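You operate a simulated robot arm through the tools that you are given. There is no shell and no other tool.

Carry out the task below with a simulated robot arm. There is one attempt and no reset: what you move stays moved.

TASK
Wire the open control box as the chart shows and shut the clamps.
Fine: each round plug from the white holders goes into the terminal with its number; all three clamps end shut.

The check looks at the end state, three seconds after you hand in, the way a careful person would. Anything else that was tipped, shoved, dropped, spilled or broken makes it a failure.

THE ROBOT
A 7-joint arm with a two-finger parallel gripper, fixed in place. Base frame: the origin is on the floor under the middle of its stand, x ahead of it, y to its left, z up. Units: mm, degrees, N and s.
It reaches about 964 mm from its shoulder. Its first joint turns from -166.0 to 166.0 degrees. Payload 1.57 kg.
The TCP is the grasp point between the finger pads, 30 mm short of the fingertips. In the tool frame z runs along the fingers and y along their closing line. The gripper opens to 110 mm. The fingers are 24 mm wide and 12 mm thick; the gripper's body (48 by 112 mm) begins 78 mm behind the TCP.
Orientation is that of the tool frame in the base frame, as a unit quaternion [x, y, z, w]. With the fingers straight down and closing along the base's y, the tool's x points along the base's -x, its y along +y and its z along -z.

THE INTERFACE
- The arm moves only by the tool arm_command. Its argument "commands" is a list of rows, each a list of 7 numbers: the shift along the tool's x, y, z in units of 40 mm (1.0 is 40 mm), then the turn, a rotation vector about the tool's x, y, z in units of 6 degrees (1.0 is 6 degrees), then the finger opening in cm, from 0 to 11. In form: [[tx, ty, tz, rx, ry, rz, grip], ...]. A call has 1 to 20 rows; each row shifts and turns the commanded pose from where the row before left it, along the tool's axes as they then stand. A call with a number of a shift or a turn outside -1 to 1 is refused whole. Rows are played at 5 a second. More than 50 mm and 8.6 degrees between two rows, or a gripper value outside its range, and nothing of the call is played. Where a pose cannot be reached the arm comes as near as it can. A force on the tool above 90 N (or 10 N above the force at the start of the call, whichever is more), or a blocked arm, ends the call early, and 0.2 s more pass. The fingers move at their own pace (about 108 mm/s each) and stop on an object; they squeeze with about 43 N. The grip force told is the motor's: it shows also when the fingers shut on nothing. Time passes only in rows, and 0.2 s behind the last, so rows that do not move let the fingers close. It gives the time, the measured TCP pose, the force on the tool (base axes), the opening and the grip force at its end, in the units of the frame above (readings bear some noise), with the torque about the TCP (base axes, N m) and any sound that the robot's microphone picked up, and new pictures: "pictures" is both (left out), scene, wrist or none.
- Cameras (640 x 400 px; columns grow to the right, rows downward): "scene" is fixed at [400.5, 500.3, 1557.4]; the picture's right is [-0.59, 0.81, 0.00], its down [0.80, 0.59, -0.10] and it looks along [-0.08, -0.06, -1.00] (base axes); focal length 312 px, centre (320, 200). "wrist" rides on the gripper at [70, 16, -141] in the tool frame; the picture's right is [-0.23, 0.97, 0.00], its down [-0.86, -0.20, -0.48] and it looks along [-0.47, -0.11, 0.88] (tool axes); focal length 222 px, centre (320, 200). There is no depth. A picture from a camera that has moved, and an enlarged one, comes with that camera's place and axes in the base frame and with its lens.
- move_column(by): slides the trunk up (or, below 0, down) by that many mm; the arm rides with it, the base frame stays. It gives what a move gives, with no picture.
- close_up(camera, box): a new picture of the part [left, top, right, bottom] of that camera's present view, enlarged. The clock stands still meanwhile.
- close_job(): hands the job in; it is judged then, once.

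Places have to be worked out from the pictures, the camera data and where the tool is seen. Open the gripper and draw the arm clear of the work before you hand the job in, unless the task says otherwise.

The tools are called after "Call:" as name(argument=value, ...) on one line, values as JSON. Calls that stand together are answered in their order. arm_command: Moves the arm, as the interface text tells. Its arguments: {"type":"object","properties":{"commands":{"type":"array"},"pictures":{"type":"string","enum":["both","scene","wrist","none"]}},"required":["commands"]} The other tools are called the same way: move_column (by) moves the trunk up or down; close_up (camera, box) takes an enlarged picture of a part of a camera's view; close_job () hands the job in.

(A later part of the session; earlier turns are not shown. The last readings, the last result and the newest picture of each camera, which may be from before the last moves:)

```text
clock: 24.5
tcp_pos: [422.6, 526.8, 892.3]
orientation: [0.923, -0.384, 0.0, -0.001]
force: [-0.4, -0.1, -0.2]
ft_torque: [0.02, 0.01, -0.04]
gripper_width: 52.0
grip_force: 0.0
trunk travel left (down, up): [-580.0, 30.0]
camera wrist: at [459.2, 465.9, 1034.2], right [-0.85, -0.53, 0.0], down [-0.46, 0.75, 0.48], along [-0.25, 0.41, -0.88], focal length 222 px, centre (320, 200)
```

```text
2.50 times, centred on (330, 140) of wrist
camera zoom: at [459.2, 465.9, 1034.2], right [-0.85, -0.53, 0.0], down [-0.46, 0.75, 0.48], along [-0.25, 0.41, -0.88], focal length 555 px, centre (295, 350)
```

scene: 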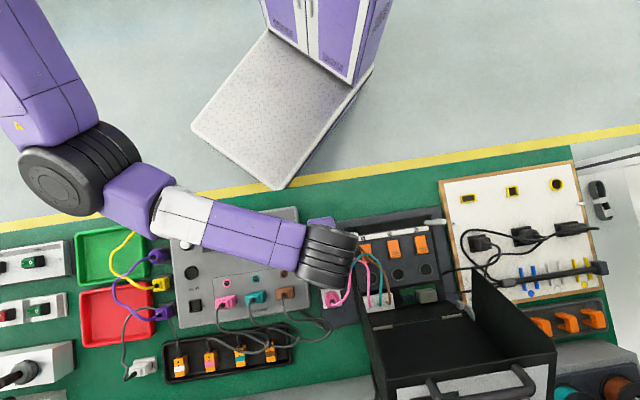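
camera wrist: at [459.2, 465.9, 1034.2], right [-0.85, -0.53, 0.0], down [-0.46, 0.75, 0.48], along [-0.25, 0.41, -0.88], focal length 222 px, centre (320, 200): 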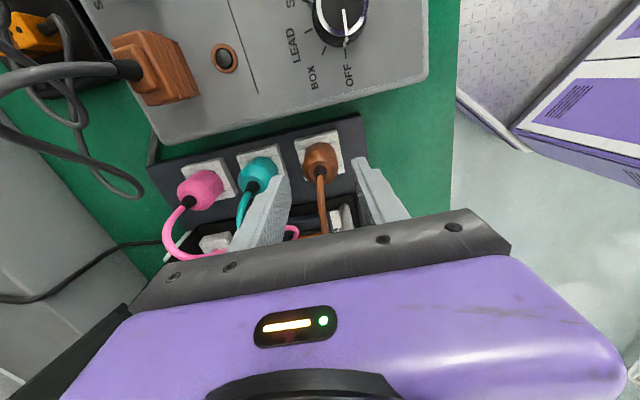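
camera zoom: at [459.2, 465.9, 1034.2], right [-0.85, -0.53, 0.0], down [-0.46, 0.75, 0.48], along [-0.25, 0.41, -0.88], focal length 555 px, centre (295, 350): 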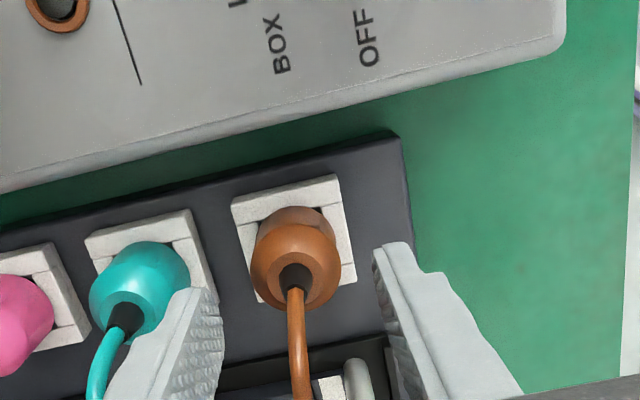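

The plug is centred between the fingers. I narrow the opening to 46 mm and go down about 44 mm so that the fingertips end just above the holder.

Call:
arm_command(commands=[[0, 0, 0, 0, 0, 0, 4.6], [0, 0, 0.4, 0, 0, 0, 4.6], [0, 0, 0.4, 0, 0, 0, 4.6], [0, 0, 0.3, 0, 0, 0, 4.6], [0, 0, 0, 0, 0, 0, 4.6]], pictures="wrist")

Call:
close_up(camera="wrist", box=[220, 60, 440, 220])

```text
clock: 25.7
tcp_pos: [422.5, 525.8, 847.1]
orientation: [0.923, -0.384, 0.001, -0.001]
force: [-0.2, 0.5, -0.1]
ft_torque: [0.0, 0.0, 0.0]
gripper_width: 46.2
grip_force: 0.1
trunk travel left (down, up): [-580.0, 30.0]
camera wrist: at [459.8, 465.2, 987.9], right [-0.85, -0.53, 0.0], down [-0.46, 0.75, 0.48], along [-0.25, 0.41, -0.88], focal length 222 px, centre (320, 200)
```

wrist: 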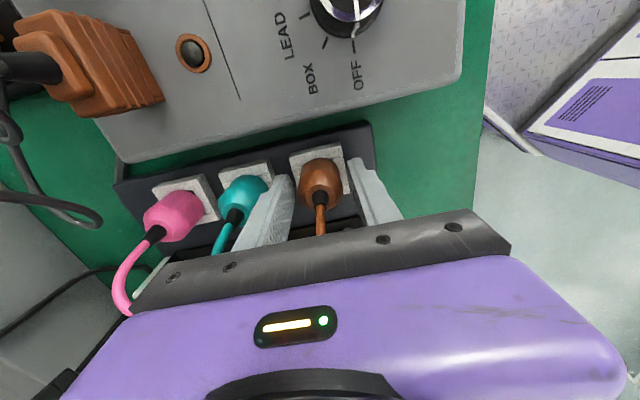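

```text
2.50 times, centred on (330, 140) of wrist
camera zoom: at [459.8, 465.2, 987.9], right [-0.85, -0.53, 0.0], down [-0.46, 0.75, 0.48], along [-0.25, 0.41, -0.88], focal length 555 px, centre (295, 350)
```

zoom: 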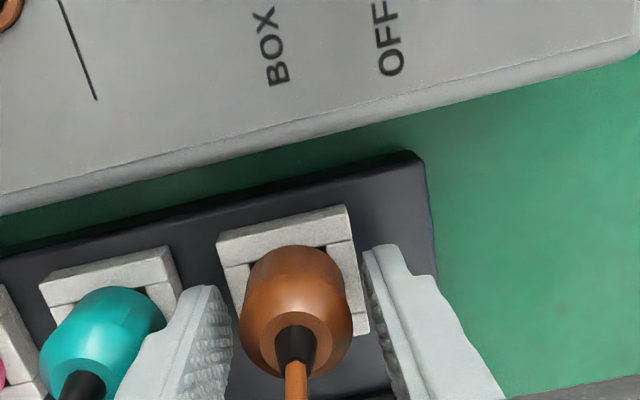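

The fingers straddle the brown plug above the holder. I close on it, then check.

Call:
arm_command(commands=[[0, 0, 0, 0, 0, 0, 2.0], [0, 0, 0, 0, 0, 0, 2.0], [0, 0, 0, 0, 0, 0, 2.0]], pictures="wrist")

```text
clock: 26.5
tcp_pos: [422.0, 526.1, 846.2]
orientation: [0.923, -0.384, 0.0, -0.002]
force: [0.6, 0.1, -0.5]
ft_torque: [0.01, 0.0, -0.01]
gripper_width: 30.0
grip_force: 38.9
trunk travel left (down, up): [-580.0, 30.0]
camera wrist: at [459.9, 465.2, 988.1], right [-0.85, -0.53, 0.0], down [-0.46, 0.75, 0.48], along [-0.25, 0.41, -0.88], focal length 222 px, centre (320, 200)
```

wrist: 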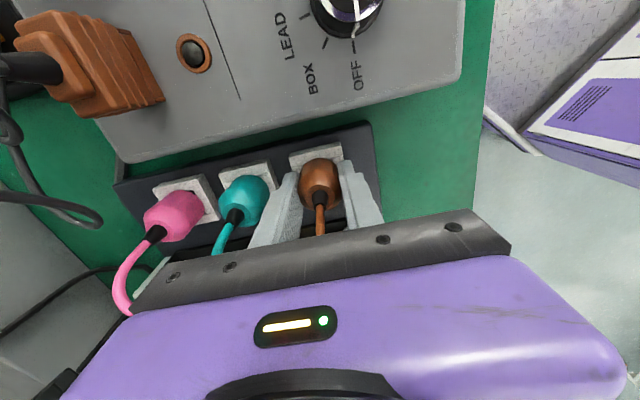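

The fingers hold the plug at 30 mm with 39 N. I lift it straight up slowly by about 60 mm.

Call:
arm_command(commands=[[0, 0, -0.2, 0, 0, 0, 2.0], [0, 0, -0.3, 0, 0, 0, 2.0], [0, 0, -0.4, 0, 0, 0, 2.0], [0, 0, -0.6, 0, 0, 0, 2.0], [0, 0, 0, 0, 0, 0, 2.0]], pictures="both")

Call:
close_up(camera="wrist", box=[220, 60, 440, 220])

```text
clock: 27.7
tcp_pos: [421.3, 526.4, 906.7]
orientation: [0.923, -0.384, 0.0, 0.0]
force: [0.1, 0.0, 0.4]
ft_torque: [0.03, 0.0, 0.02]
gripper_width: 30.2
grip_force: 40.1
trunk travel left (down, up): [-580.0, 30.0]
camera wrist: at [459.6, 465.9, 1048.1], right [-0.85, -0.53, 0.0], down [-0.46, 0.75, 0.48], along [-0.25, 0.41, -0.88], focal length 222 px, centre (320, 200)
```

scene: 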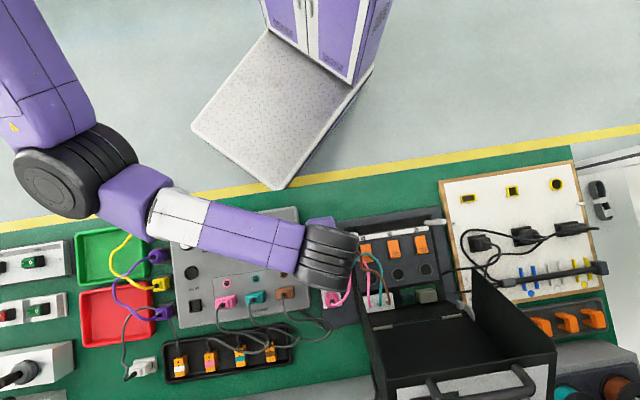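
wrist: 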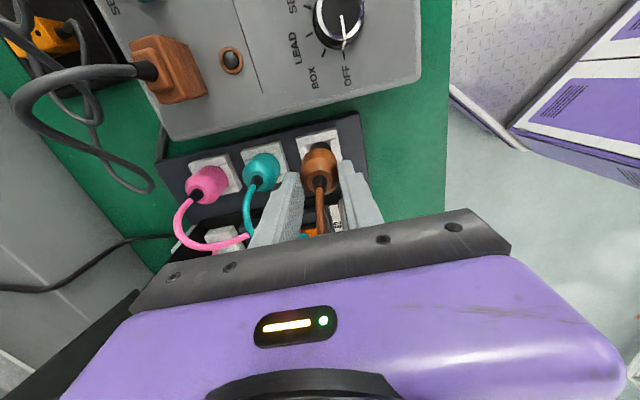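

```text
2.50 times, centred on (330, 140) of wrist
camera zoom: at [459.6, 465.9, 1048.1], right [-0.85, -0.53, 0.0], down [-0.46, 0.75, 0.48], along [-0.25, 0.41, -0.88], focal length 555 px, centre (295, 350)
```

zoom: 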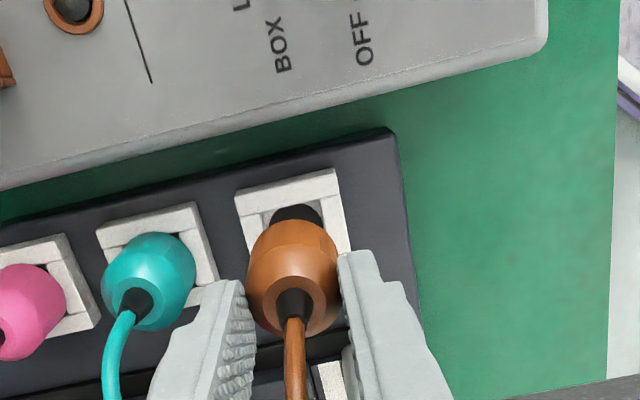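

The plug's boot now appears lower in the hand than when I closed, so it seems to have slid some 25–30 mm in the grip while coming out of the holder. I enlarge to see how it is held.

Call:
close_up(camera="wrist", box=[290, 120, 360, 210])

Call:
close_up(camera="scene", box=[290, 210, 400, 280])

```text
4.44 times, centred on (325, 165) of wrist
camera zoom: at [459.6, 465.9, 1048.1], right [-0.85, -0.53, 0.0], down [-0.46, 0.75, 0.48], along [-0.25, 0.41, -0.88], focal length 987 px, centre (298, 356)
```

zoom: 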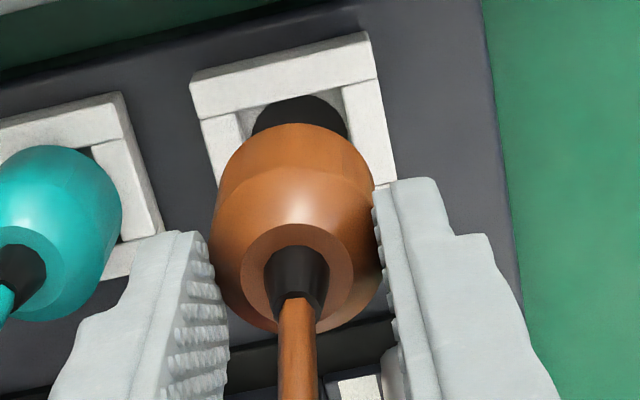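

```text
5.71 times, centred on (345, 245) of scene
camera zoom: at [400.5, 500.3, 1557.4], right [-0.59, 0.81, 0.0], down [0.8, 0.59, -0.1], along [-0.08, -0.06, -1.0], focal length 1783 px, centre (177, -57)
```

zoom: 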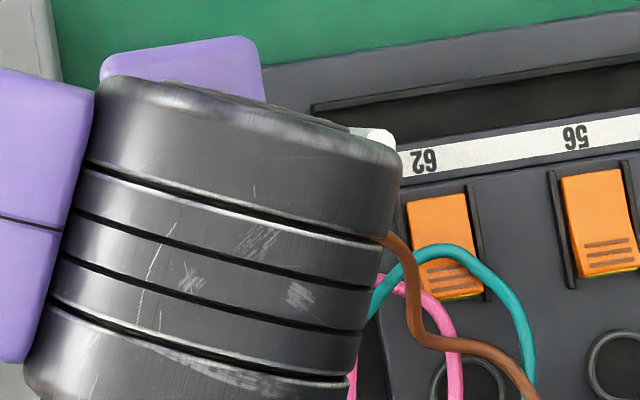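

The plug hangs by its upper body with no load on the tool. I raise another 12 mm in small steps to see whether it now follows the hand.

Call:
arm_command(commands=[[0, 0, -0.1, 0, 0, 0, 1.5], [0, 0, -0.1, 0, 0, 0, 1.5], [0, 0, -0.1, 0, 0, 0, 1.5]], pictures="none")

Call:
close_up(camera="wrist", box=[290, 120, 360, 210])

```text
clock: 28.5
tcp_pos: [422.2, 526.3, 919.4]
orientation: [0.923, -0.384, 0.001, -0.001]
force: [-0.3, -0.4, -0.6]
ft_torque: [-0.03, -0.01, -0.02]
gripper_width: 29.9
grip_force: 39.3
trunk travel left (down, up): [-580.0, 30.0]
```

```text
4.44 times, centred on (325, 165) of wrist
camera zoom: at [459.5, 465.8, 1060.5], right [-0.85, -0.53, 0.0], down [-0.46, 0.75, 0.48], along [-0.25, 0.41, -0.88], focal length 987 px, centre (298, 356)
```

zoom: 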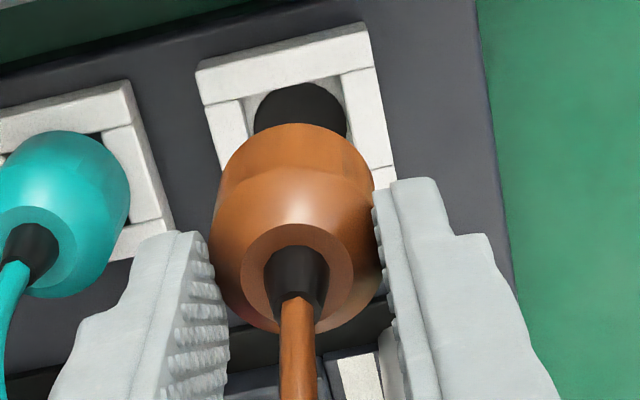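

The plug now follows the hand and only its bottom part pokes out below the fingertips; the tool load is nil. I raise it to z≈1000, shifting a little away from the row, to pass over the cables and the white post (top near z 930).

Call:
arm_command(commands=[[0, 0, -0.4, 0, 0, 0, 1.5], [0, 0, -0.5, 0, 0, 0, 1.5], [0, -0.2, -0.55, 0, 0, 0, 1.5], [0, -0.3, -0.55, 0, 0, 0, 1.5], [0, 0, 0, 0, 0, 0, 1.5]], pictures="both")

Call:
close_up(camera="wrist", box=[270, 110, 380, 210])

```text
clock: 29.7
tcp_pos: [438.1, 541.1, 1000.4]
orientation: [0.924, -0.383, 0.001, -0.001]
force: [-0.1, 0.2, -1.4]
ft_torque: [0.0, 0.0, -0.04]
gripper_width: 30.0
grip_force: 39.0
trunk travel left (down, up): [-580.0, 30.0]
camera wrist: at [474.8, 481.2, 1142.0], right [-0.85, -0.53, 0.0], down [-0.46, 0.75, 0.48], along [-0.25, 0.41, -0.88], focal length 222 px, centre (320, 200)
```

scene: 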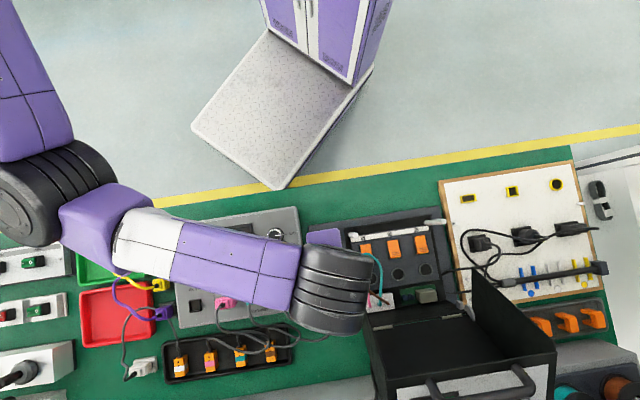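
wrist: 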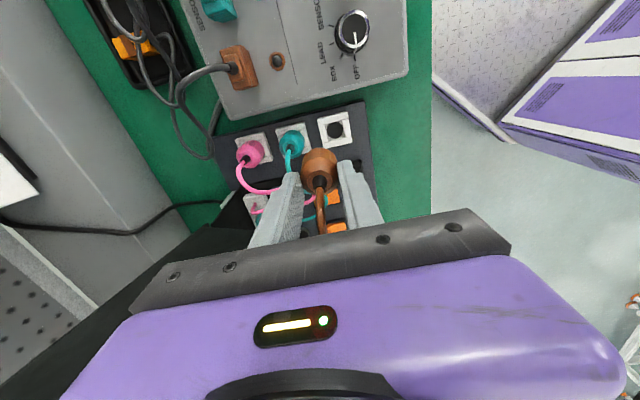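

```text
4.00 times, centred on (325, 160) of wrist
camera zoom: at [474.8, 481.2, 1142.0], right [-0.85, -0.53, 0.0], down [-0.46, 0.75, 0.48], along [-0.25, 0.41, -0.88], focal length 888 px, centre (300, 360)
```

zoom: 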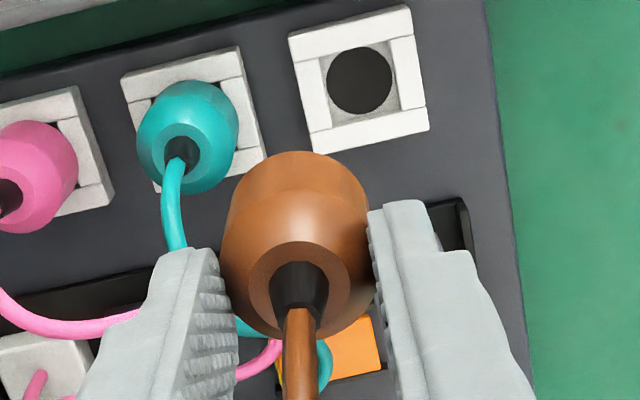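

The empty holder's hole confirms the plug sits on the tool axis to within about 1 mm. I carry the plug along the bench (tool −x) by 225 mm to above the 92 column, staying on the robot side of the lid walls.

Call:
arm_command(commands=[[-0.4, 0, 0, 0, 0, 0, 1.5], [-0.75, 0, 0, 0, 0, 0, 1.5], [-0.75, 0, 0, 0, 0, 0, 1.5], [-0.75, 0, 0, 0, 0, 0, 1.5], [-0.75, 0, 0, 0, 0, 0, 1.5], [-0.75, 0, 0, 0, 0, 0, 1.5], [-0.75, 0, 0, 0, 0, 0, 1.5], [-0.73, 0, 0, 0, 0, 0, 1.5], [0, 0, 0, 0, 0, 0, 1.5]], pictures="both")

Call:
close_up(camera="wrist", box=[200, 70, 420, 210])

```text
clock: 31.7
tcp_pos: [276.9, 702.1, 999.6]
orientation: [0.923, -0.384, 0.0, -0.001]
force: [-0.1, 0.8, -0.3]
ft_torque: [-0.01, 0.01, -0.02]
gripper_width: 30.1
grip_force: 39.7
trunk travel left (down, up): [-580.0, 30.0]
camera wrist: at [313.7, 641.4, 1141.2], right [-0.85, -0.53, 0.0], down [-0.46, 0.75, 0.48], along [-0.25, 0.41, -0.88], focal length 222 px, centre (320, 200)
```

scene: 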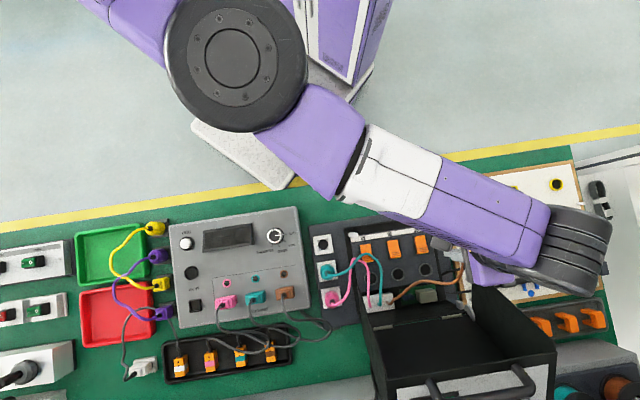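
wrist: 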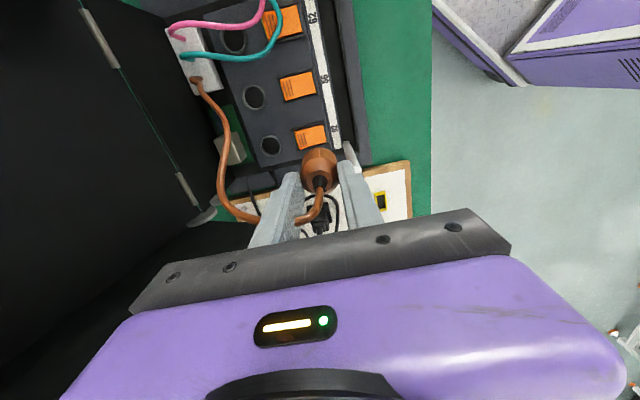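

```text
2.86 times, centred on (310, 140) of wrist
camera zoom: at [313.7, 641.4, 1141.2], right [-0.85, -0.53, 0.0], down [-0.46, 0.75, 0.48], along [-0.25, 0.41, -0.88], focal length 635 px, centre (349, 371)
```

zoom: 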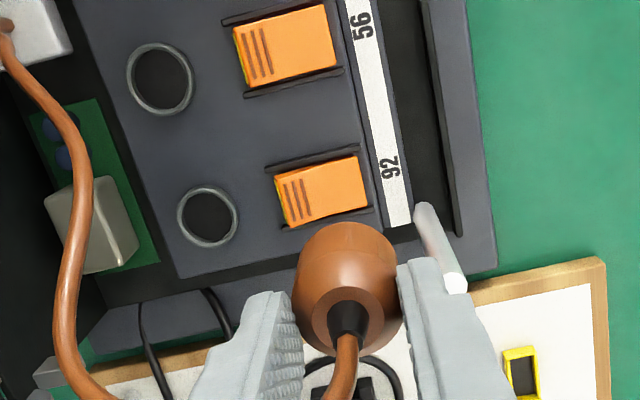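

Ray check from here puts socket 92 at about (330,750.4), agreeing with the earlier fix. I now move the plug over it (about 72 mm further across the bench) at this height.

Call:
arm_command(commands=[[0.0275, -0.5, 0, 0, 0, 0, 1.5], [0.0275, -0.6, 0, 0, 0, 0, 1.5], [0.0275, -0.688, 0, 0, 0, 0, 1.5], [0, 0, 0, 0, 0, 0, 1.5]], pictures="both")

Call:
close_up(camera="wrist", box=[230, 70, 420, 210])

Call:
close_up(camera="scene", box=[380, 200, 520, 300])

```text
clock: 32.7
tcp_pos: [320.8, 707.5, 1004.6]
orientation: [0.923, -0.384, 0.0, -0.001]
force: [0.6, -0.1, -0.1]
ft_torque: [0.01, -0.04, 0.0]
gripper_width: 30.0
grip_force: 38.9
out of reach, approached as far as the arm can: row 1, 2, 3
trunk travel left (down, up): [-580.0, 30.0]
camera wrist: at [357.4, 646.6, 1145.3], right [-0.85, -0.53, 0.0], down [-0.46, 0.75, 0.48], along [-0.25, 0.41, -0.88], focal length 222 px, centre (320, 200)
```

scene: 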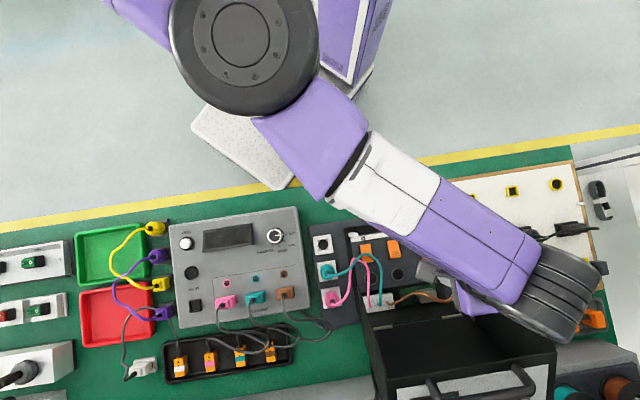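
wrist: 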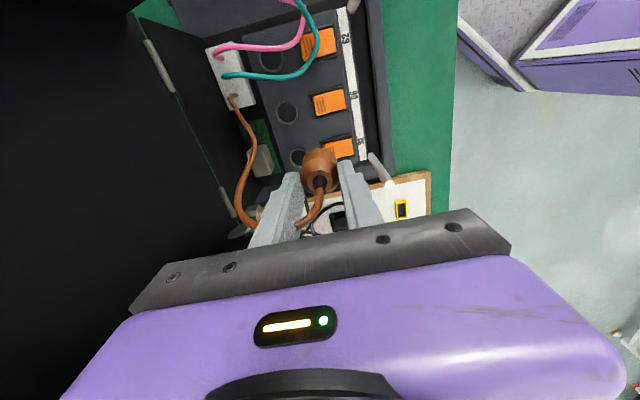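

```text
2.86 times, centred on (325, 140) of wrist
camera zoom: at [357.4, 646.6, 1145.3], right [-0.85, -0.53, 0.0], down [-0.46, 0.75, 0.48], along [-0.25, 0.41, -0.88], focal length 635 px, centre (306, 371)
```

zoom: 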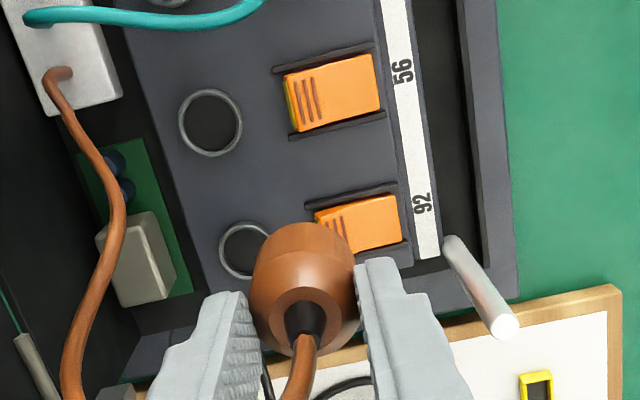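

```text
4.00 times, centred on (450, 250) of scene
camera zoom: at [400.5, 500.3, 1557.4], right [-0.59, 0.81, 0.0], down [0.8, 0.59, -0.1], along [-0.08, -0.06, -1.0], focal length 1248 px, centre (-200, 0)
```

zoom: 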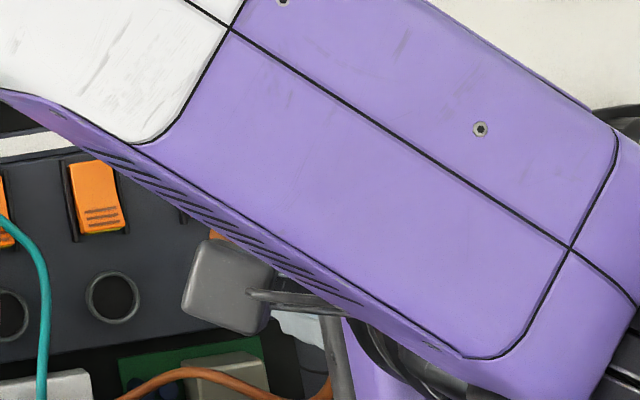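

The spot over 92 is out of reach with the tool vertical: the arm is nearly straight and stops about 44 mm short. Tilting the tool about its closing axis would bring the wrist nearer while the flat pads stay parallel to a vertical plug, so I test whether a 19° lean makes this place reachable.

Call:
arm_command(commands=[[0, 0, 0, 0, -0.8, 0, 1.5], [0, 0, 0, 0, -0.8, 0, 1.5], [0, 0, 0, 0, -0.8, 0, 1.5], [0, 0, 0, 0, -0.8, 0, 1.5], [0, 0, 0, 0, 0, 0, 1.5]], pictures="both")

```text
clock: 33.9
tcp_pos: [323.4, 752.7, 994.9]
orientation: [0.91, -0.379, -0.154, -0.065]
force: [-0.5, 0.2, 0.3]
ft_torque: [0.0, -0.01, -0.01]
gripper_width: 29.9
grip_force: 39.0
out of reach, approached as far as the arm can: row 1, 2, 3, 4
trunk travel left (down, up): [-580.0, 30.0]
camera wrist: at [391.4, 661.1, 1104.9], right [-0.84, -0.54, 0.08], down [-0.32, 0.6, 0.73], along [-0.44, 0.59, -0.68], focal length 222 px, centre (320, 200)
```

scene: 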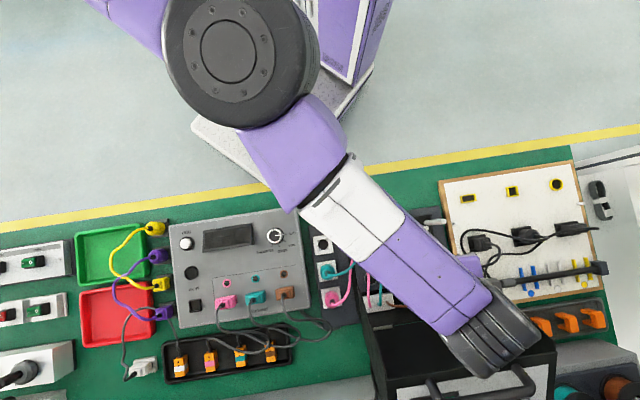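
wrist: 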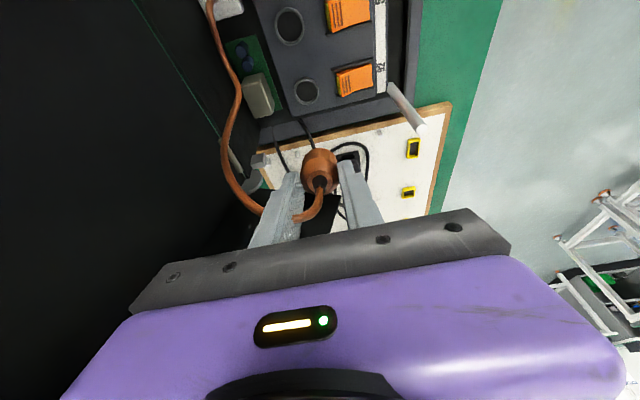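

With the lean the TCP came to (323,753), so a leaning grasp makes 92 reachable, but the plug has to be regrasped to stay vertical. I carry it back the same way: first away from the lid, then upright, then along to above its holder.

Call:
arm_command(commands=[[0, 0.6, 0, 0, 0, 0, 1.5], [0, 0.6, 0, 0, 0, 0, 1.5], [0, 0.588, 0, 0, 0, 0, 1.5], [0, 0, 0, 0, 0.8, 0, 1.5], [0, 0, 0, 0, 0.8, 0, 1.5], [0, 0, 0, 0, 0.8, 0, 1.5], [0, 0, 0, 0, 0.8, 0, 1.5], [0.7, 0, 0, 0, 0, 0, 1.5], [0.7, 0, 0, 0, 0, 0, 1.5], [0.7, 0, 0, 0, 0, 0, 1.5], [0.7, 0, 0, 0, 0, 0, 1.5], [0.7, 0, 0, 0, 0, 0, 1.5], [0.7, 0, 0, 0, 0, 0, 1.5], [0.7, 0, 0, 0, 0, 0, 1.5], [0.7, 0, 0, 0, 0, 0, 1.5], [0, 0.53, 0, 0, 0, 0, 1.5], [0, 0, 0, 0, 0, 0, 1.5]], pictures="both")

Call:
close_up(camera="wrist", box=[270, 110, 380, 210])

```text
clock: 37.5
tcp_pos: [422.7, 675.1, 934.3]
orientation: [0.923, -0.384, 0.001, -0.001]
force: [-0.1, -0.6, -0.3]
ft_torque: [0.0, -0.01, -0.06]
gripper_width: 30.1
grip_force: 39.1
out of reach, approached as far as the arm can: row 1, 2, 3, 4, 5, 6, 7, 8, 9, 10, 11, 12, 13, 14, 15, 16
trunk travel left (down, up): [-580.0, 30.0]
camera wrist: at [460.2, 615.3, 1076.5], right [-0.85, -0.53, 0.0], down [-0.46, 0.75, 0.48], along [-0.25, 0.41, -0.88], focal length 222 px, centre (320, 200)
```

scene: 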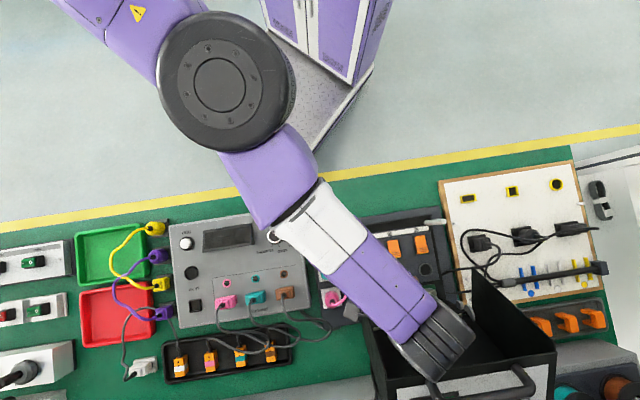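
wrist: 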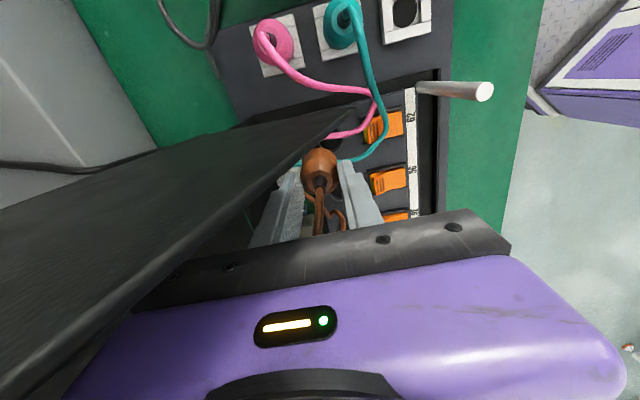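

```text
4.00 times, centred on (325, 160) of wrist
camera zoom: at [460.2, 615.3, 1076.5], right [-0.85, -0.53, 0.0], down [-0.46, 0.75, 0.48], along [-0.25, 0.41, -0.88], focal length 888 px, centre (300, 360)
```

zoom: 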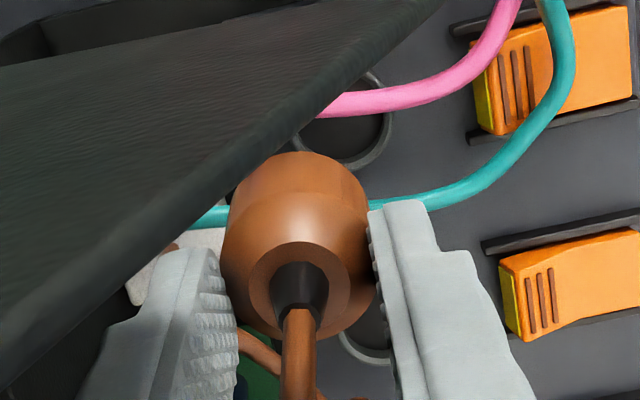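

The arm swung differently than commanded on the way back: it is stretched out at (423,675,934), with the plug still held but beside the left lid wall, while the command stands near (423,526,1000). I bring the command back over the panel (tool −x 105 mm) so any catch-up goes straight away from the lid, and look.

Call:
arm_command(commands=[[-0.9, 0, 0, 0, 0, 0, 1.5], [-0.9, 0, 0, 0, 0, 0, 1.5], [-0.83, 0, 0, 0, 0, 0, 1.5]], pictures="both")

```text
clock: 38.3
tcp_pos: [338.2, 691.2, 951.1]
orientation: [0.923, -0.385, 0.0, -0.001]
force: [-0.8, 0.8, 0.9]
ft_torque: [-0.01, 0.01, 0.02]
gripper_width: 30.2
grip_force: 39.1
out of reach, approached as far as the arm can: row 1, 2, 3
trunk travel left (down, up): [-580.0, 30.0]
camera wrist: at [375.1, 630.6, 1091.8], right [-0.85, -0.53, 0.0], down [-0.46, 0.75, 0.48], along [-0.25, 0.41, -0.88], focal length 222 px, centre (320, 200)
```

scene: 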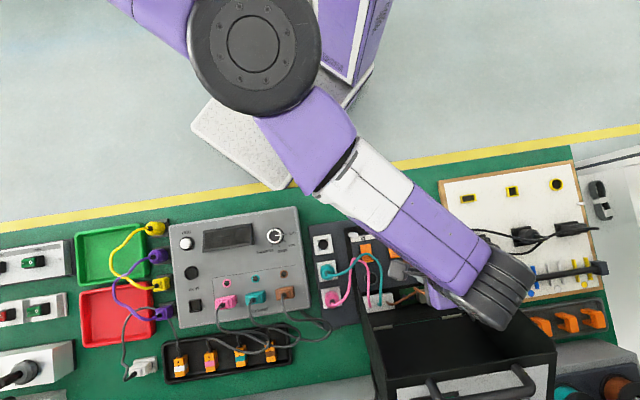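
wrist: 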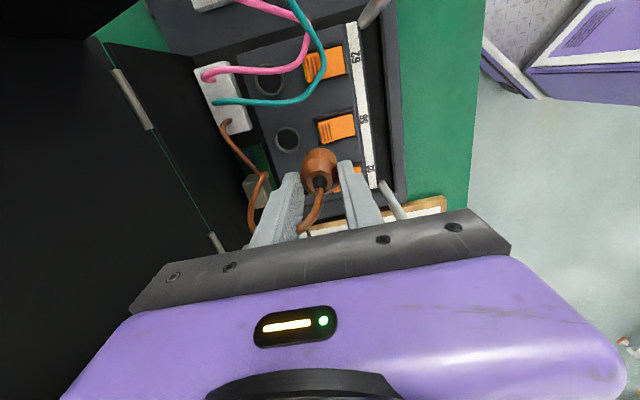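

The arm now follows over the panel but stays stretched straight. Moving sideways toward the robot's left and inward should bend the elbow back the right way, so I command that through free space between the posts.

Call:
arm_command(commands=[[-0.52, 0.52, 0, 0, 0, 0, 1.5], [-0.52, 0.52, 0, 0, 0, 0, 1.5], [-0.52, 0.52, 0, 0, 0, 0, 1.5], [-0.52, 0.52, 0, 0, 0, 0, 1.5], [0, 0, 0, 0, 0, 0, 1.5]], pictures="both")

```text
clock: 39.5
tcp_pos: [210.9, 684.5, 949.4]
orientation: [0.924, -0.382, -0.003, 0.0]
force: [1.4, -0.1, -0.2]
ft_torque: [0.01, 0.13, 0.02]
gripper_width: 15.0
grip_force: 0.0
out of reach, approached as far as the arm can: row 3, 4
trunk travel left (down, up): [-580.0, 30.0]
camera wrist: at [250.0, 623.8, 1090.2], right [-0.85, -0.53, 0.01], down [-0.46, 0.74, 0.48], along [-0.26, 0.41, -0.88], focal length 222 px, centre (320, 200)
```

scene: 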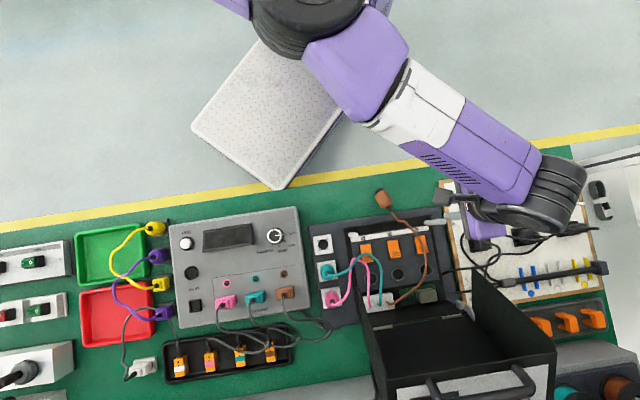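
wrist: 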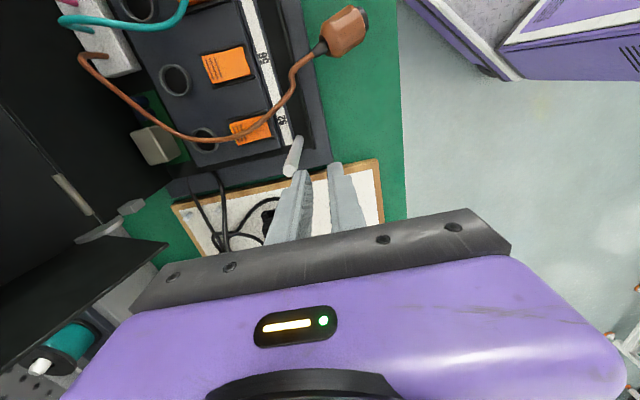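

The plug slipped out when the arm snapped sideways: it now lies on the bench at about scene (380,197), cable still attached, and the hand is beside the right-hand post. First I rise straight up to clear the post, then look at everything.

Call:
arm_command(commands=[[0, 0, -0.3, 0, 0, 0, 1.5], [0, 0, -0.4, 0, 0, 0, 1.5], [0, 0, -0.4, 0, 0, 0, 1.5], [0, 0, -0.4, 0, 0, 0, 1.5], [0, 0, 0, 0, 0, 0, 1.5]], pictures="both")

Call:
close_up(camera="scene", box=[320, 170, 480, 270])

Call:
close_up(camera="scene", box=[360, 180, 420, 220])

```text
clock: 40.7
tcp_pos: [216.1, 697.9, 1006.8]
orientation: [0.923, -0.384, 0.001, 0.002]
force: [0.5, -0.3, 0.6]
ft_torque: [0.01, 0.02, -0.01]
gripper_width: 14.9
grip_force: 0.2
out of reach, approached as far as the arm can: row 2, 3
trunk travel left (down, up): [-580.0, 30.0]
camera wrist: at [253.1, 637.6, 1147.7], right [-0.85, -0.53, 0.0], down [-0.46, 0.75, 0.48], along [-0.25, 0.4, -0.88], focal length 222 px, centre (320, 200)
```

scene: 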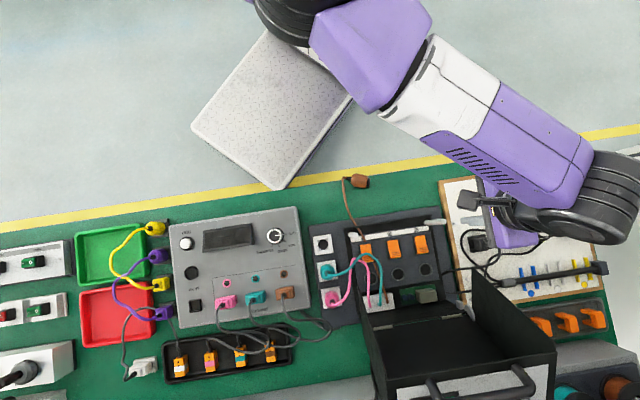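
wrist: 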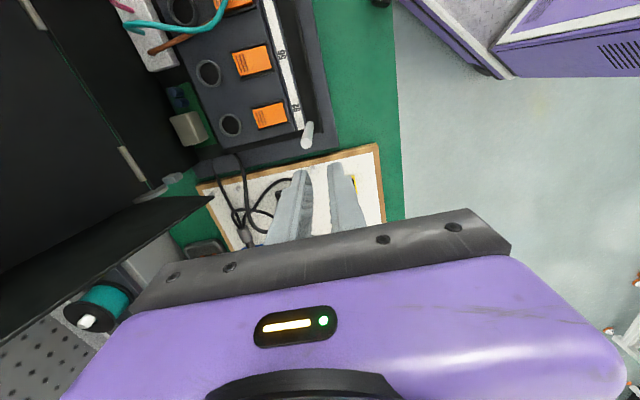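

```text
4.00 times, centred on (400, 220) of scene
camera zoom: at [400.5, 500.3, 1557.4], right [-0.59, 0.81, 0.0], down [0.8, 0.59, -0.1], along [-0.08, -0.06, -1.0], focal length 1248 px, centre (0, 120)
```

zoom: 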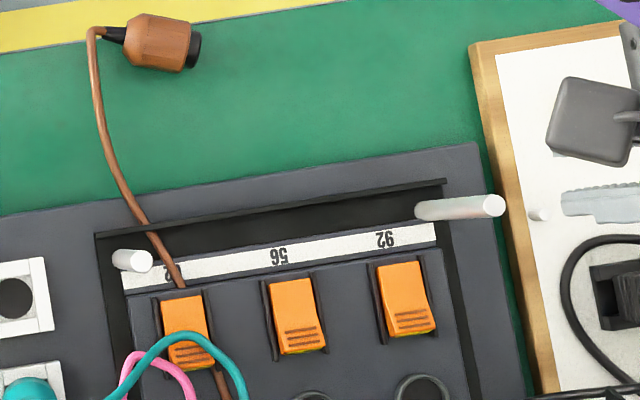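

```text
10.00 times, centred on (390, 200) of scene
camera zoom: at [400.5, 500.3, 1557.4], right [-0.59, 0.81, 0.0], down [0.8, 0.59, -0.1], along [-0.08, -0.06, -1.0], focal length 3121 px, centre (-380, 200)
```

zoom: 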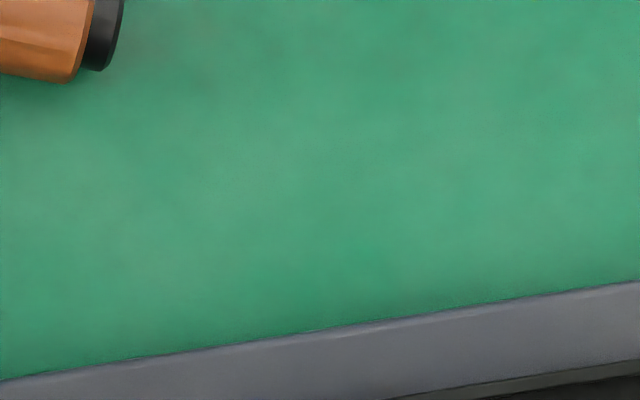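

The plug came to lie near the bench's front edge at scene (360,181), nose to the right. I need to know if it still rolls, so I make a small inward move with the arm and look again.

Call:
arm_command(commands=[[0, 0.3, 0, 0, 0, 0, 4], [0, 0.3, 0, 0, 0, 0, 4]], pictures="scene")

Call:
close_up(camera="scene", box=[320, 150, 416, 210])

```text
clock: 41.3
tcp_pos: [198.0, 694.0, 1003.5]
orientation: [0.923, -0.384, 0.0, 0.001]
force: [-0.6, -1.3, -0.3]
ft_torque: [0.02, 0.0, 0.01]
gripper_width: 40.0
grip_force: 0.1
out of reach, approached as far as the arm can: row 1, 2
trunk travel left (down, up): [-580.0, 30.0]
```

scene: 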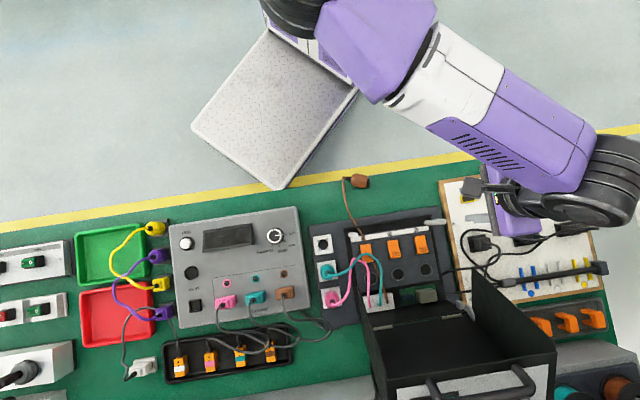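

```text
6.67 times, centred on (368, 180) of scene
camera zoom: at [400.5, 500.3, 1557.4], right [-0.59, 0.81, 0.0], down [0.8, 0.59, -0.1], along [-0.08, -0.06, -1.0], focal length 2080 px, centre (0, 333)
```

zoom: 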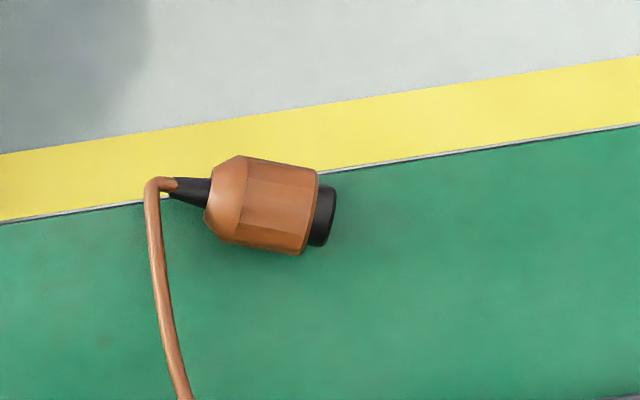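

The plug lies still, about 11 mm inside the bench edge. From the stops I fit a reach sphere centred near (330,50) with the shoulder now well above the work, so the trunk is too high for this reach. I first pull the arm in and up through free air to bend the elbow again.

Call:
arm_command(commands=[[0.35, 0.35, -0.8, 0, 0, 0, 4], [0.35, 0.35, -0.8, 0, 0, 0, 4], [0.35, 0.35, -0.8, 0, 0, 0, 4]], pictures="scene")

```text
clock: 42.1
tcp_pos: [181.0, 705.4, 1090.4]
orientation: [0.923, -0.384, 0.001, 0.001]
force: [-0.3, 0.2, -0.3]
ft_torque: [-0.01, 0.06, -0.02]
gripper_width: 39.8
grip_force: 0.0
out of reach, approached as far as the arm can: row 1, 2, 3
trunk travel left (down, up): [-580.0, 30.0]
```

scene: 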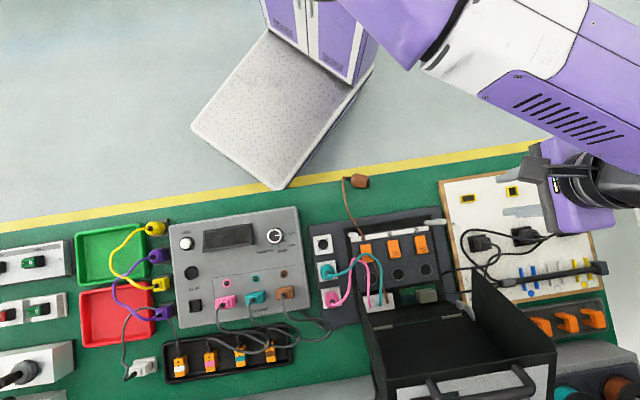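

Pulling straight in does nothing, so the elbow seems caught on the wrong side of straight. I push slightly outward to straighten it, then swing sideways with an inward part, all high in free air.

Call:
arm_command(commands=[[-0.63, -0.395, 0.11, 0, 0, 0, 4], [-0.63, -0.395, 0.11, 0, 0, 0, 4], [-0.185, 0.7625, -0.04, 0, 0, 0, 4], [-0.185, 0.7625, -0.04, 0, 0, 0, 4], [-0.185, 0.7625, -0.04, 0, 0, 0, 4], [-0.185, 0.7625, -0.04, 0, 0, 0, 4]], pictures="scene")

```text
clock: 43.5
tcp_pos: [66.7, 674.0, 1089.3]
orientation: [0.923, -0.384, 0.001, 0.0]
force: [0.4, 0.5, 0.6]
ft_torque: [-0.01, 0.04, 0.01]
gripper_width: 39.8
grip_force: 0.1
out of reach, approached as far as the arm can: row 1, 2, 3, 4, 5, 6
trunk travel left (down, up): [-580.0, 30.0]
```

scene: 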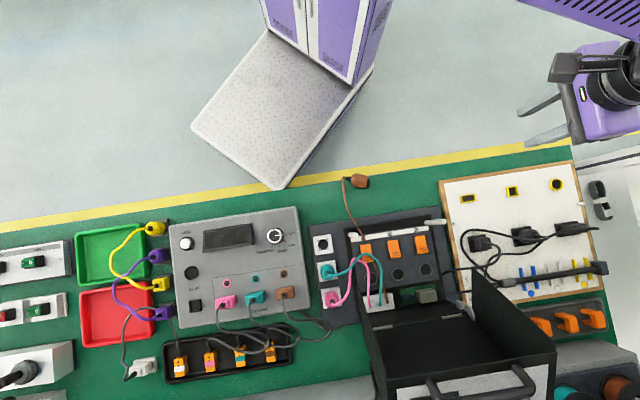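

Still on the stretch limit, now swung further left in free air. I try a longer, steady inward pull from here.

Call:
arm_command(commands=[[0.8, 0.335, -0.13, 0, 0, 0, 4], [0.8, 0.335, -0.13, 0, 0, 0, 4], [0.8, 0.335, -0.13, 0, 0, 0, 4], [0.8, 0.335, -0.13, 0, 0, 0, 4], [0.8, 0.335, -0.13, 0, 0, 0, 4], [0.8, 0.335, -0.13, 0, 0, 0, 4]], pictures="scene")

```text
clock: 44.9
tcp_pos: [67.3, 673.8, 1087.5]
orientation: [0.923, -0.385, 0.0, 0.0]
force: [-0.5, 0.3, 0.4]
ft_torque: [-0.03, 0.01, 0.0]
gripper_width: 40.1
grip_force: 0.1
out of reach, approached as far as the arm can: row 1, 2, 3, 4, 5, 6
trunk travel left (down, up): [-580.0, 30.0]
```

scene: 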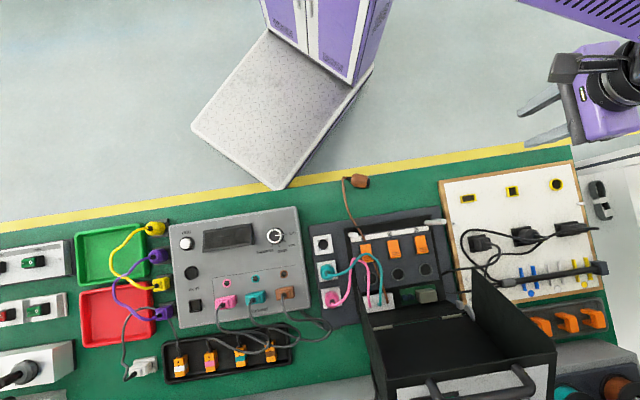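

A straight inward pull has no effect at full stretch. Turning the tool about the vertical shares motion with the elbow, so I yaw the tool 90° the other way to unlock it.

Call:
arm_command(commands=[[0, 0, 0, 0, 0, -1, 4], [0, 0, 0, 0, 0, -1, 4], [0, 0, 0, 0, 0, -1, 4], [0, 0, 0, 0, 0, -1, 4], [0, 0, 0, 0, 0, -1, 4], [0, 0, 0, 0, 0, -1, 4], [0, 0, 0, 0, 0, -1, 4], [0, 0, 0, 0, 0, -1, 4], [0, 0, 0, 0, 0, -1, 4], [0, 0, 0, 0, 0, -1, 4], [0, 0, 0, 0, 0, -1, 4], [0, 0, 0, 0, 0, -1, 4], [0, 0, 0, 0, 0, -1, 4], [0, 0, 0, 0, 0, -1, 4], [0, 0, 0, 0, 0, -1, 4]], pictures="scene")

```text
clock: 48.1
tcp_pos: [66.3, 676.2, 1087.2]
orientation: [0.924, 0.382, 0.001, -0.001]
force: [-0.4, 0.0, -0.3]
ft_torque: [0.03, -0.02, -0.01]
gripper_width: 40.0
grip_force: 0.1
trunk travel left (down, up): [-580.0, 30.0]
```

scene: 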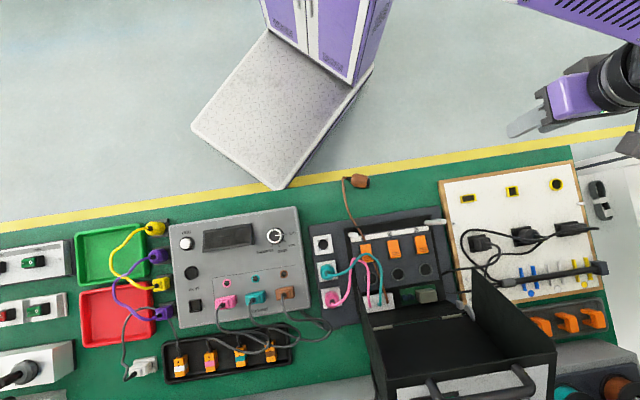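

The yaw went through without a flag. Now I test an inward pull again.

Call:
arm_command(commands=[[-0.335, 0.8, -0.13, 0, 0, 0, 4], [-0.335, 0.8, -0.13, 0, 0, 0, 4], [-0.335, 0.8, -0.13, 0, 0, 0, 4], [-0.335, 0.8, -0.13, 0, 0, 0, 4]], pictures="scene")

```text
clock: 49.1
tcp_pos: [66.9, 675.6, 1087.6]
orientation: [0.924, 0.381, 0.0, -0.001]
force: [0.0, 0.0, 1.0]
ft_torque: [-0.01, -0.03, 0.0]
gripper_width: 39.8
grip_force: 0.2
out of reach, approached as far as the arm can: row 1, 2, 3, 4
trunk travel left (down, up): [-580.0, 30.0]
```

scene: 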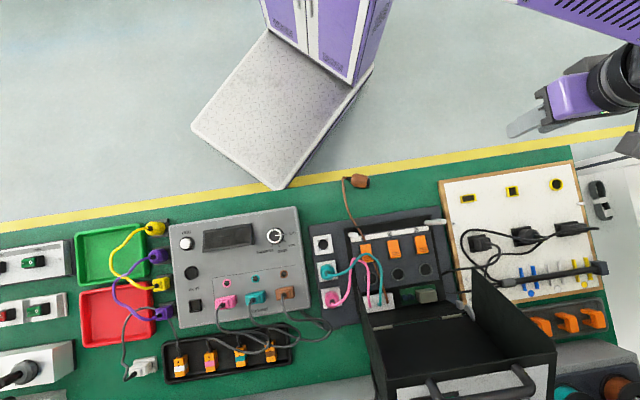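

Yaw alone is taken up by the last joint. I try a downward swing with an inward part, over the bench's front edge where there is free space.

Call:
arm_command(commands=[[-0.14, 0.347, 0.75, 0, 0, 0, 4], [-0.14, 0.347, 0.75, 0, 0, 0, 4], [-0.14, 0.347, 0.75, 0, 0, 0, 4], [-0.14, 0.347, 0.75, 0, 0, 0, 4]], pictures="scene")

```text
clock: 50.1
tcp_pos: [81.0, 653.6, 959.6]
orientation: [0.925, 0.381, 0.001, 0.001]
force: [0.2, -0.4, -0.4]
ft_torque: [-0.01, 0.02, -0.01]
gripper_width: 39.9
grip_force: 0.2
out of reach, approached as far as the arm can: row 1, 2, 3, 4
trunk travel left (down, up): [-580.0, 30.0]
```

scene: 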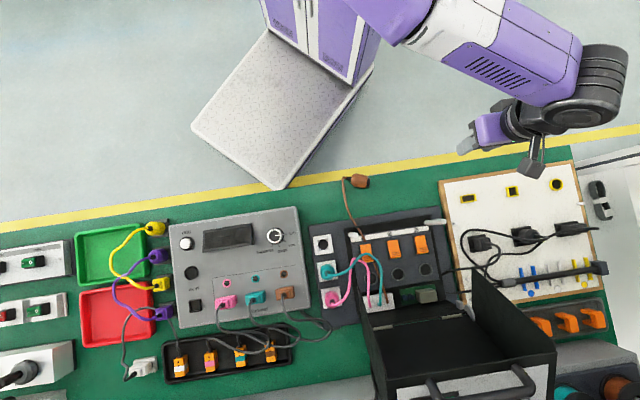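

I now aim back at a pose that was reached before with this same orientation, (239,557,1007), to see whether the arm unlocks on that way.

Call:
arm_command(commands=[[0.182, 0.75, -0.2, 0, 0, 0, 4], [0.182, 0.75, -0.2, 0, 0, 0, 4], [0.182, 0.75, -0.2, 0, 0, 0, 4], [0.182, 0.75, -0.2, 0, 0, 0, 4], [0.182, 0.75, -0.2, 0, 0, 0, 4], [0.182, 0.75, -0.2, 0, 0, 0, 4], [0, 0, 0, 0, 0, 0, 4]], pictures="scene")

```text
clock: 51.7
tcp_pos: [208.5, 687.2, 970.6]
orientation: [0.925, 0.381, 0.0, 0.001]
force: [0.0, -0.3, -0.3]
ft_torque: [0.01, -0.01, -0.03]
gripper_width: 40.1
grip_force: 0.0
out of reach, approached as far as the arm can: row 1, 2, 3, 4, 5, 6
trunk travel left (down, up): [-580.0, 30.0]
```

scene: 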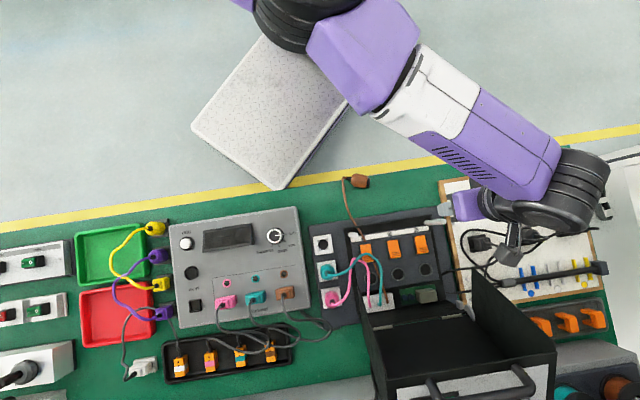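

Reviewing the moves, I have not yet commanded a swing to the left that lies clearly inside the reach. I now command a straight retreat away from the bench (−v), which combines that swing with inward motion.

Call:
arm_command(commands=[[-0.75, 0, -0.12, 0, 0, 0, 4], [-0.75, 0, -0.12, 0, 0, 0, 4], [-0.75, 0, -0.12, 0, 0, 0, 4], [-0.75, 0, -0.12, 0, 0, 0, 4], [-0.75, 0, -0.12, 0, 0, 0, 4], [-0.75, 0, -0.12, 0, 0, 0, 4], [0, 0, 0, 0, 0, 0, 4]], pictures="scene")

```text
clock: 53.3
tcp_pos: [53.2, 646.6, 975.0]
orientation: [0.925, 0.381, 0.0, 0.001]
force: [0.5, 0.3, 1.1]
ft_torque: [0.01, 0.01, 0.0]
gripper_width: 39.8
grip_force: 0.0
out of reach, approached as far as the arm can: row 1, 2, 3, 4, 5, 6
trunk travel left (down, up): [-580.0, 30.0]
```

scene: 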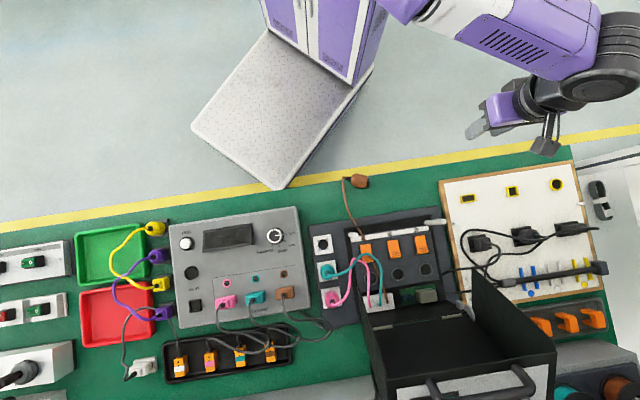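

Still on the limit; I suspect the elbow sits just past straight against its stop. I first stretch outward to bring it to straight, then swing left along the arc just inside the limit.

Call:
arm_command(commands=[[0.34, -0.94, 0, 0, 0, 0, 4], [0, 0, 0, 0, 0, 0, 4]], pictures="none")

```text
clock: 53.9
tcp_pos: [49.2, 649.8, 974.9]
orientation: [0.924, 0.381, 0.0, 0.0]
force: [1.0, 0.0, 0.2]
ft_torque: [0.03, 0.0, -0.02]
gripper_width: 40.0
grip_force: 0.1
out of reach, approached as far as the arm can: row 1
trunk travel left (down, up): [-580.0, 30.0]
```

It moved outward by about 5 mm, which fits an elbow stop a little past straight. Now from straight I swing left just inside the limit, with gradually more inward motion.

Call:
arm_command(commands=[[-0.74, -0.16, 0, 0, 0, 0, 4], [-0.74, -0.16, 0, 0, 0, 0, 4], [-0.74, -0.12, 0, 0, 0, 0, 4], [-0.74, -0.05, 0, 0, 0, 0, 4], [-0.74, 0, 0, 0, 0, 0, 4], [-0.74, 0.1, 0, 0, 0, 0, 4]], pictures="scene")

```text
clock: 55.3
tcp_pos: [-99.2, 560.6, 966.6]
orientation: [0.924, 0.382, 0.001, 0.002]
force: [0.4, -0.1, 0.7]
ft_torque: [-0.04, 0.03, 0.05]
gripper_width: 40.1
grip_force: 0.1
out of reach, approached as far as the arm can: row 2, 4, 5, 6
trunk travel left (down, up): [-580.0, 30.0]
```

scene: 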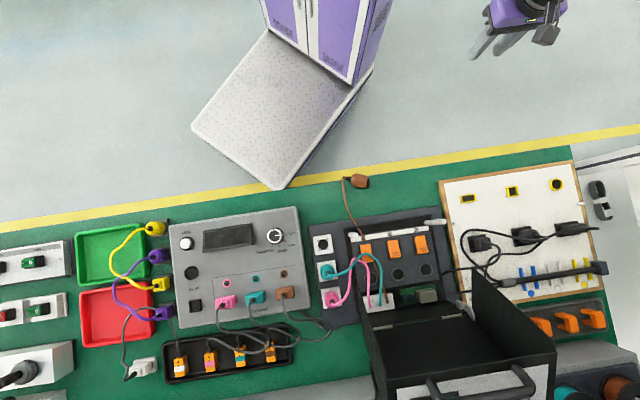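

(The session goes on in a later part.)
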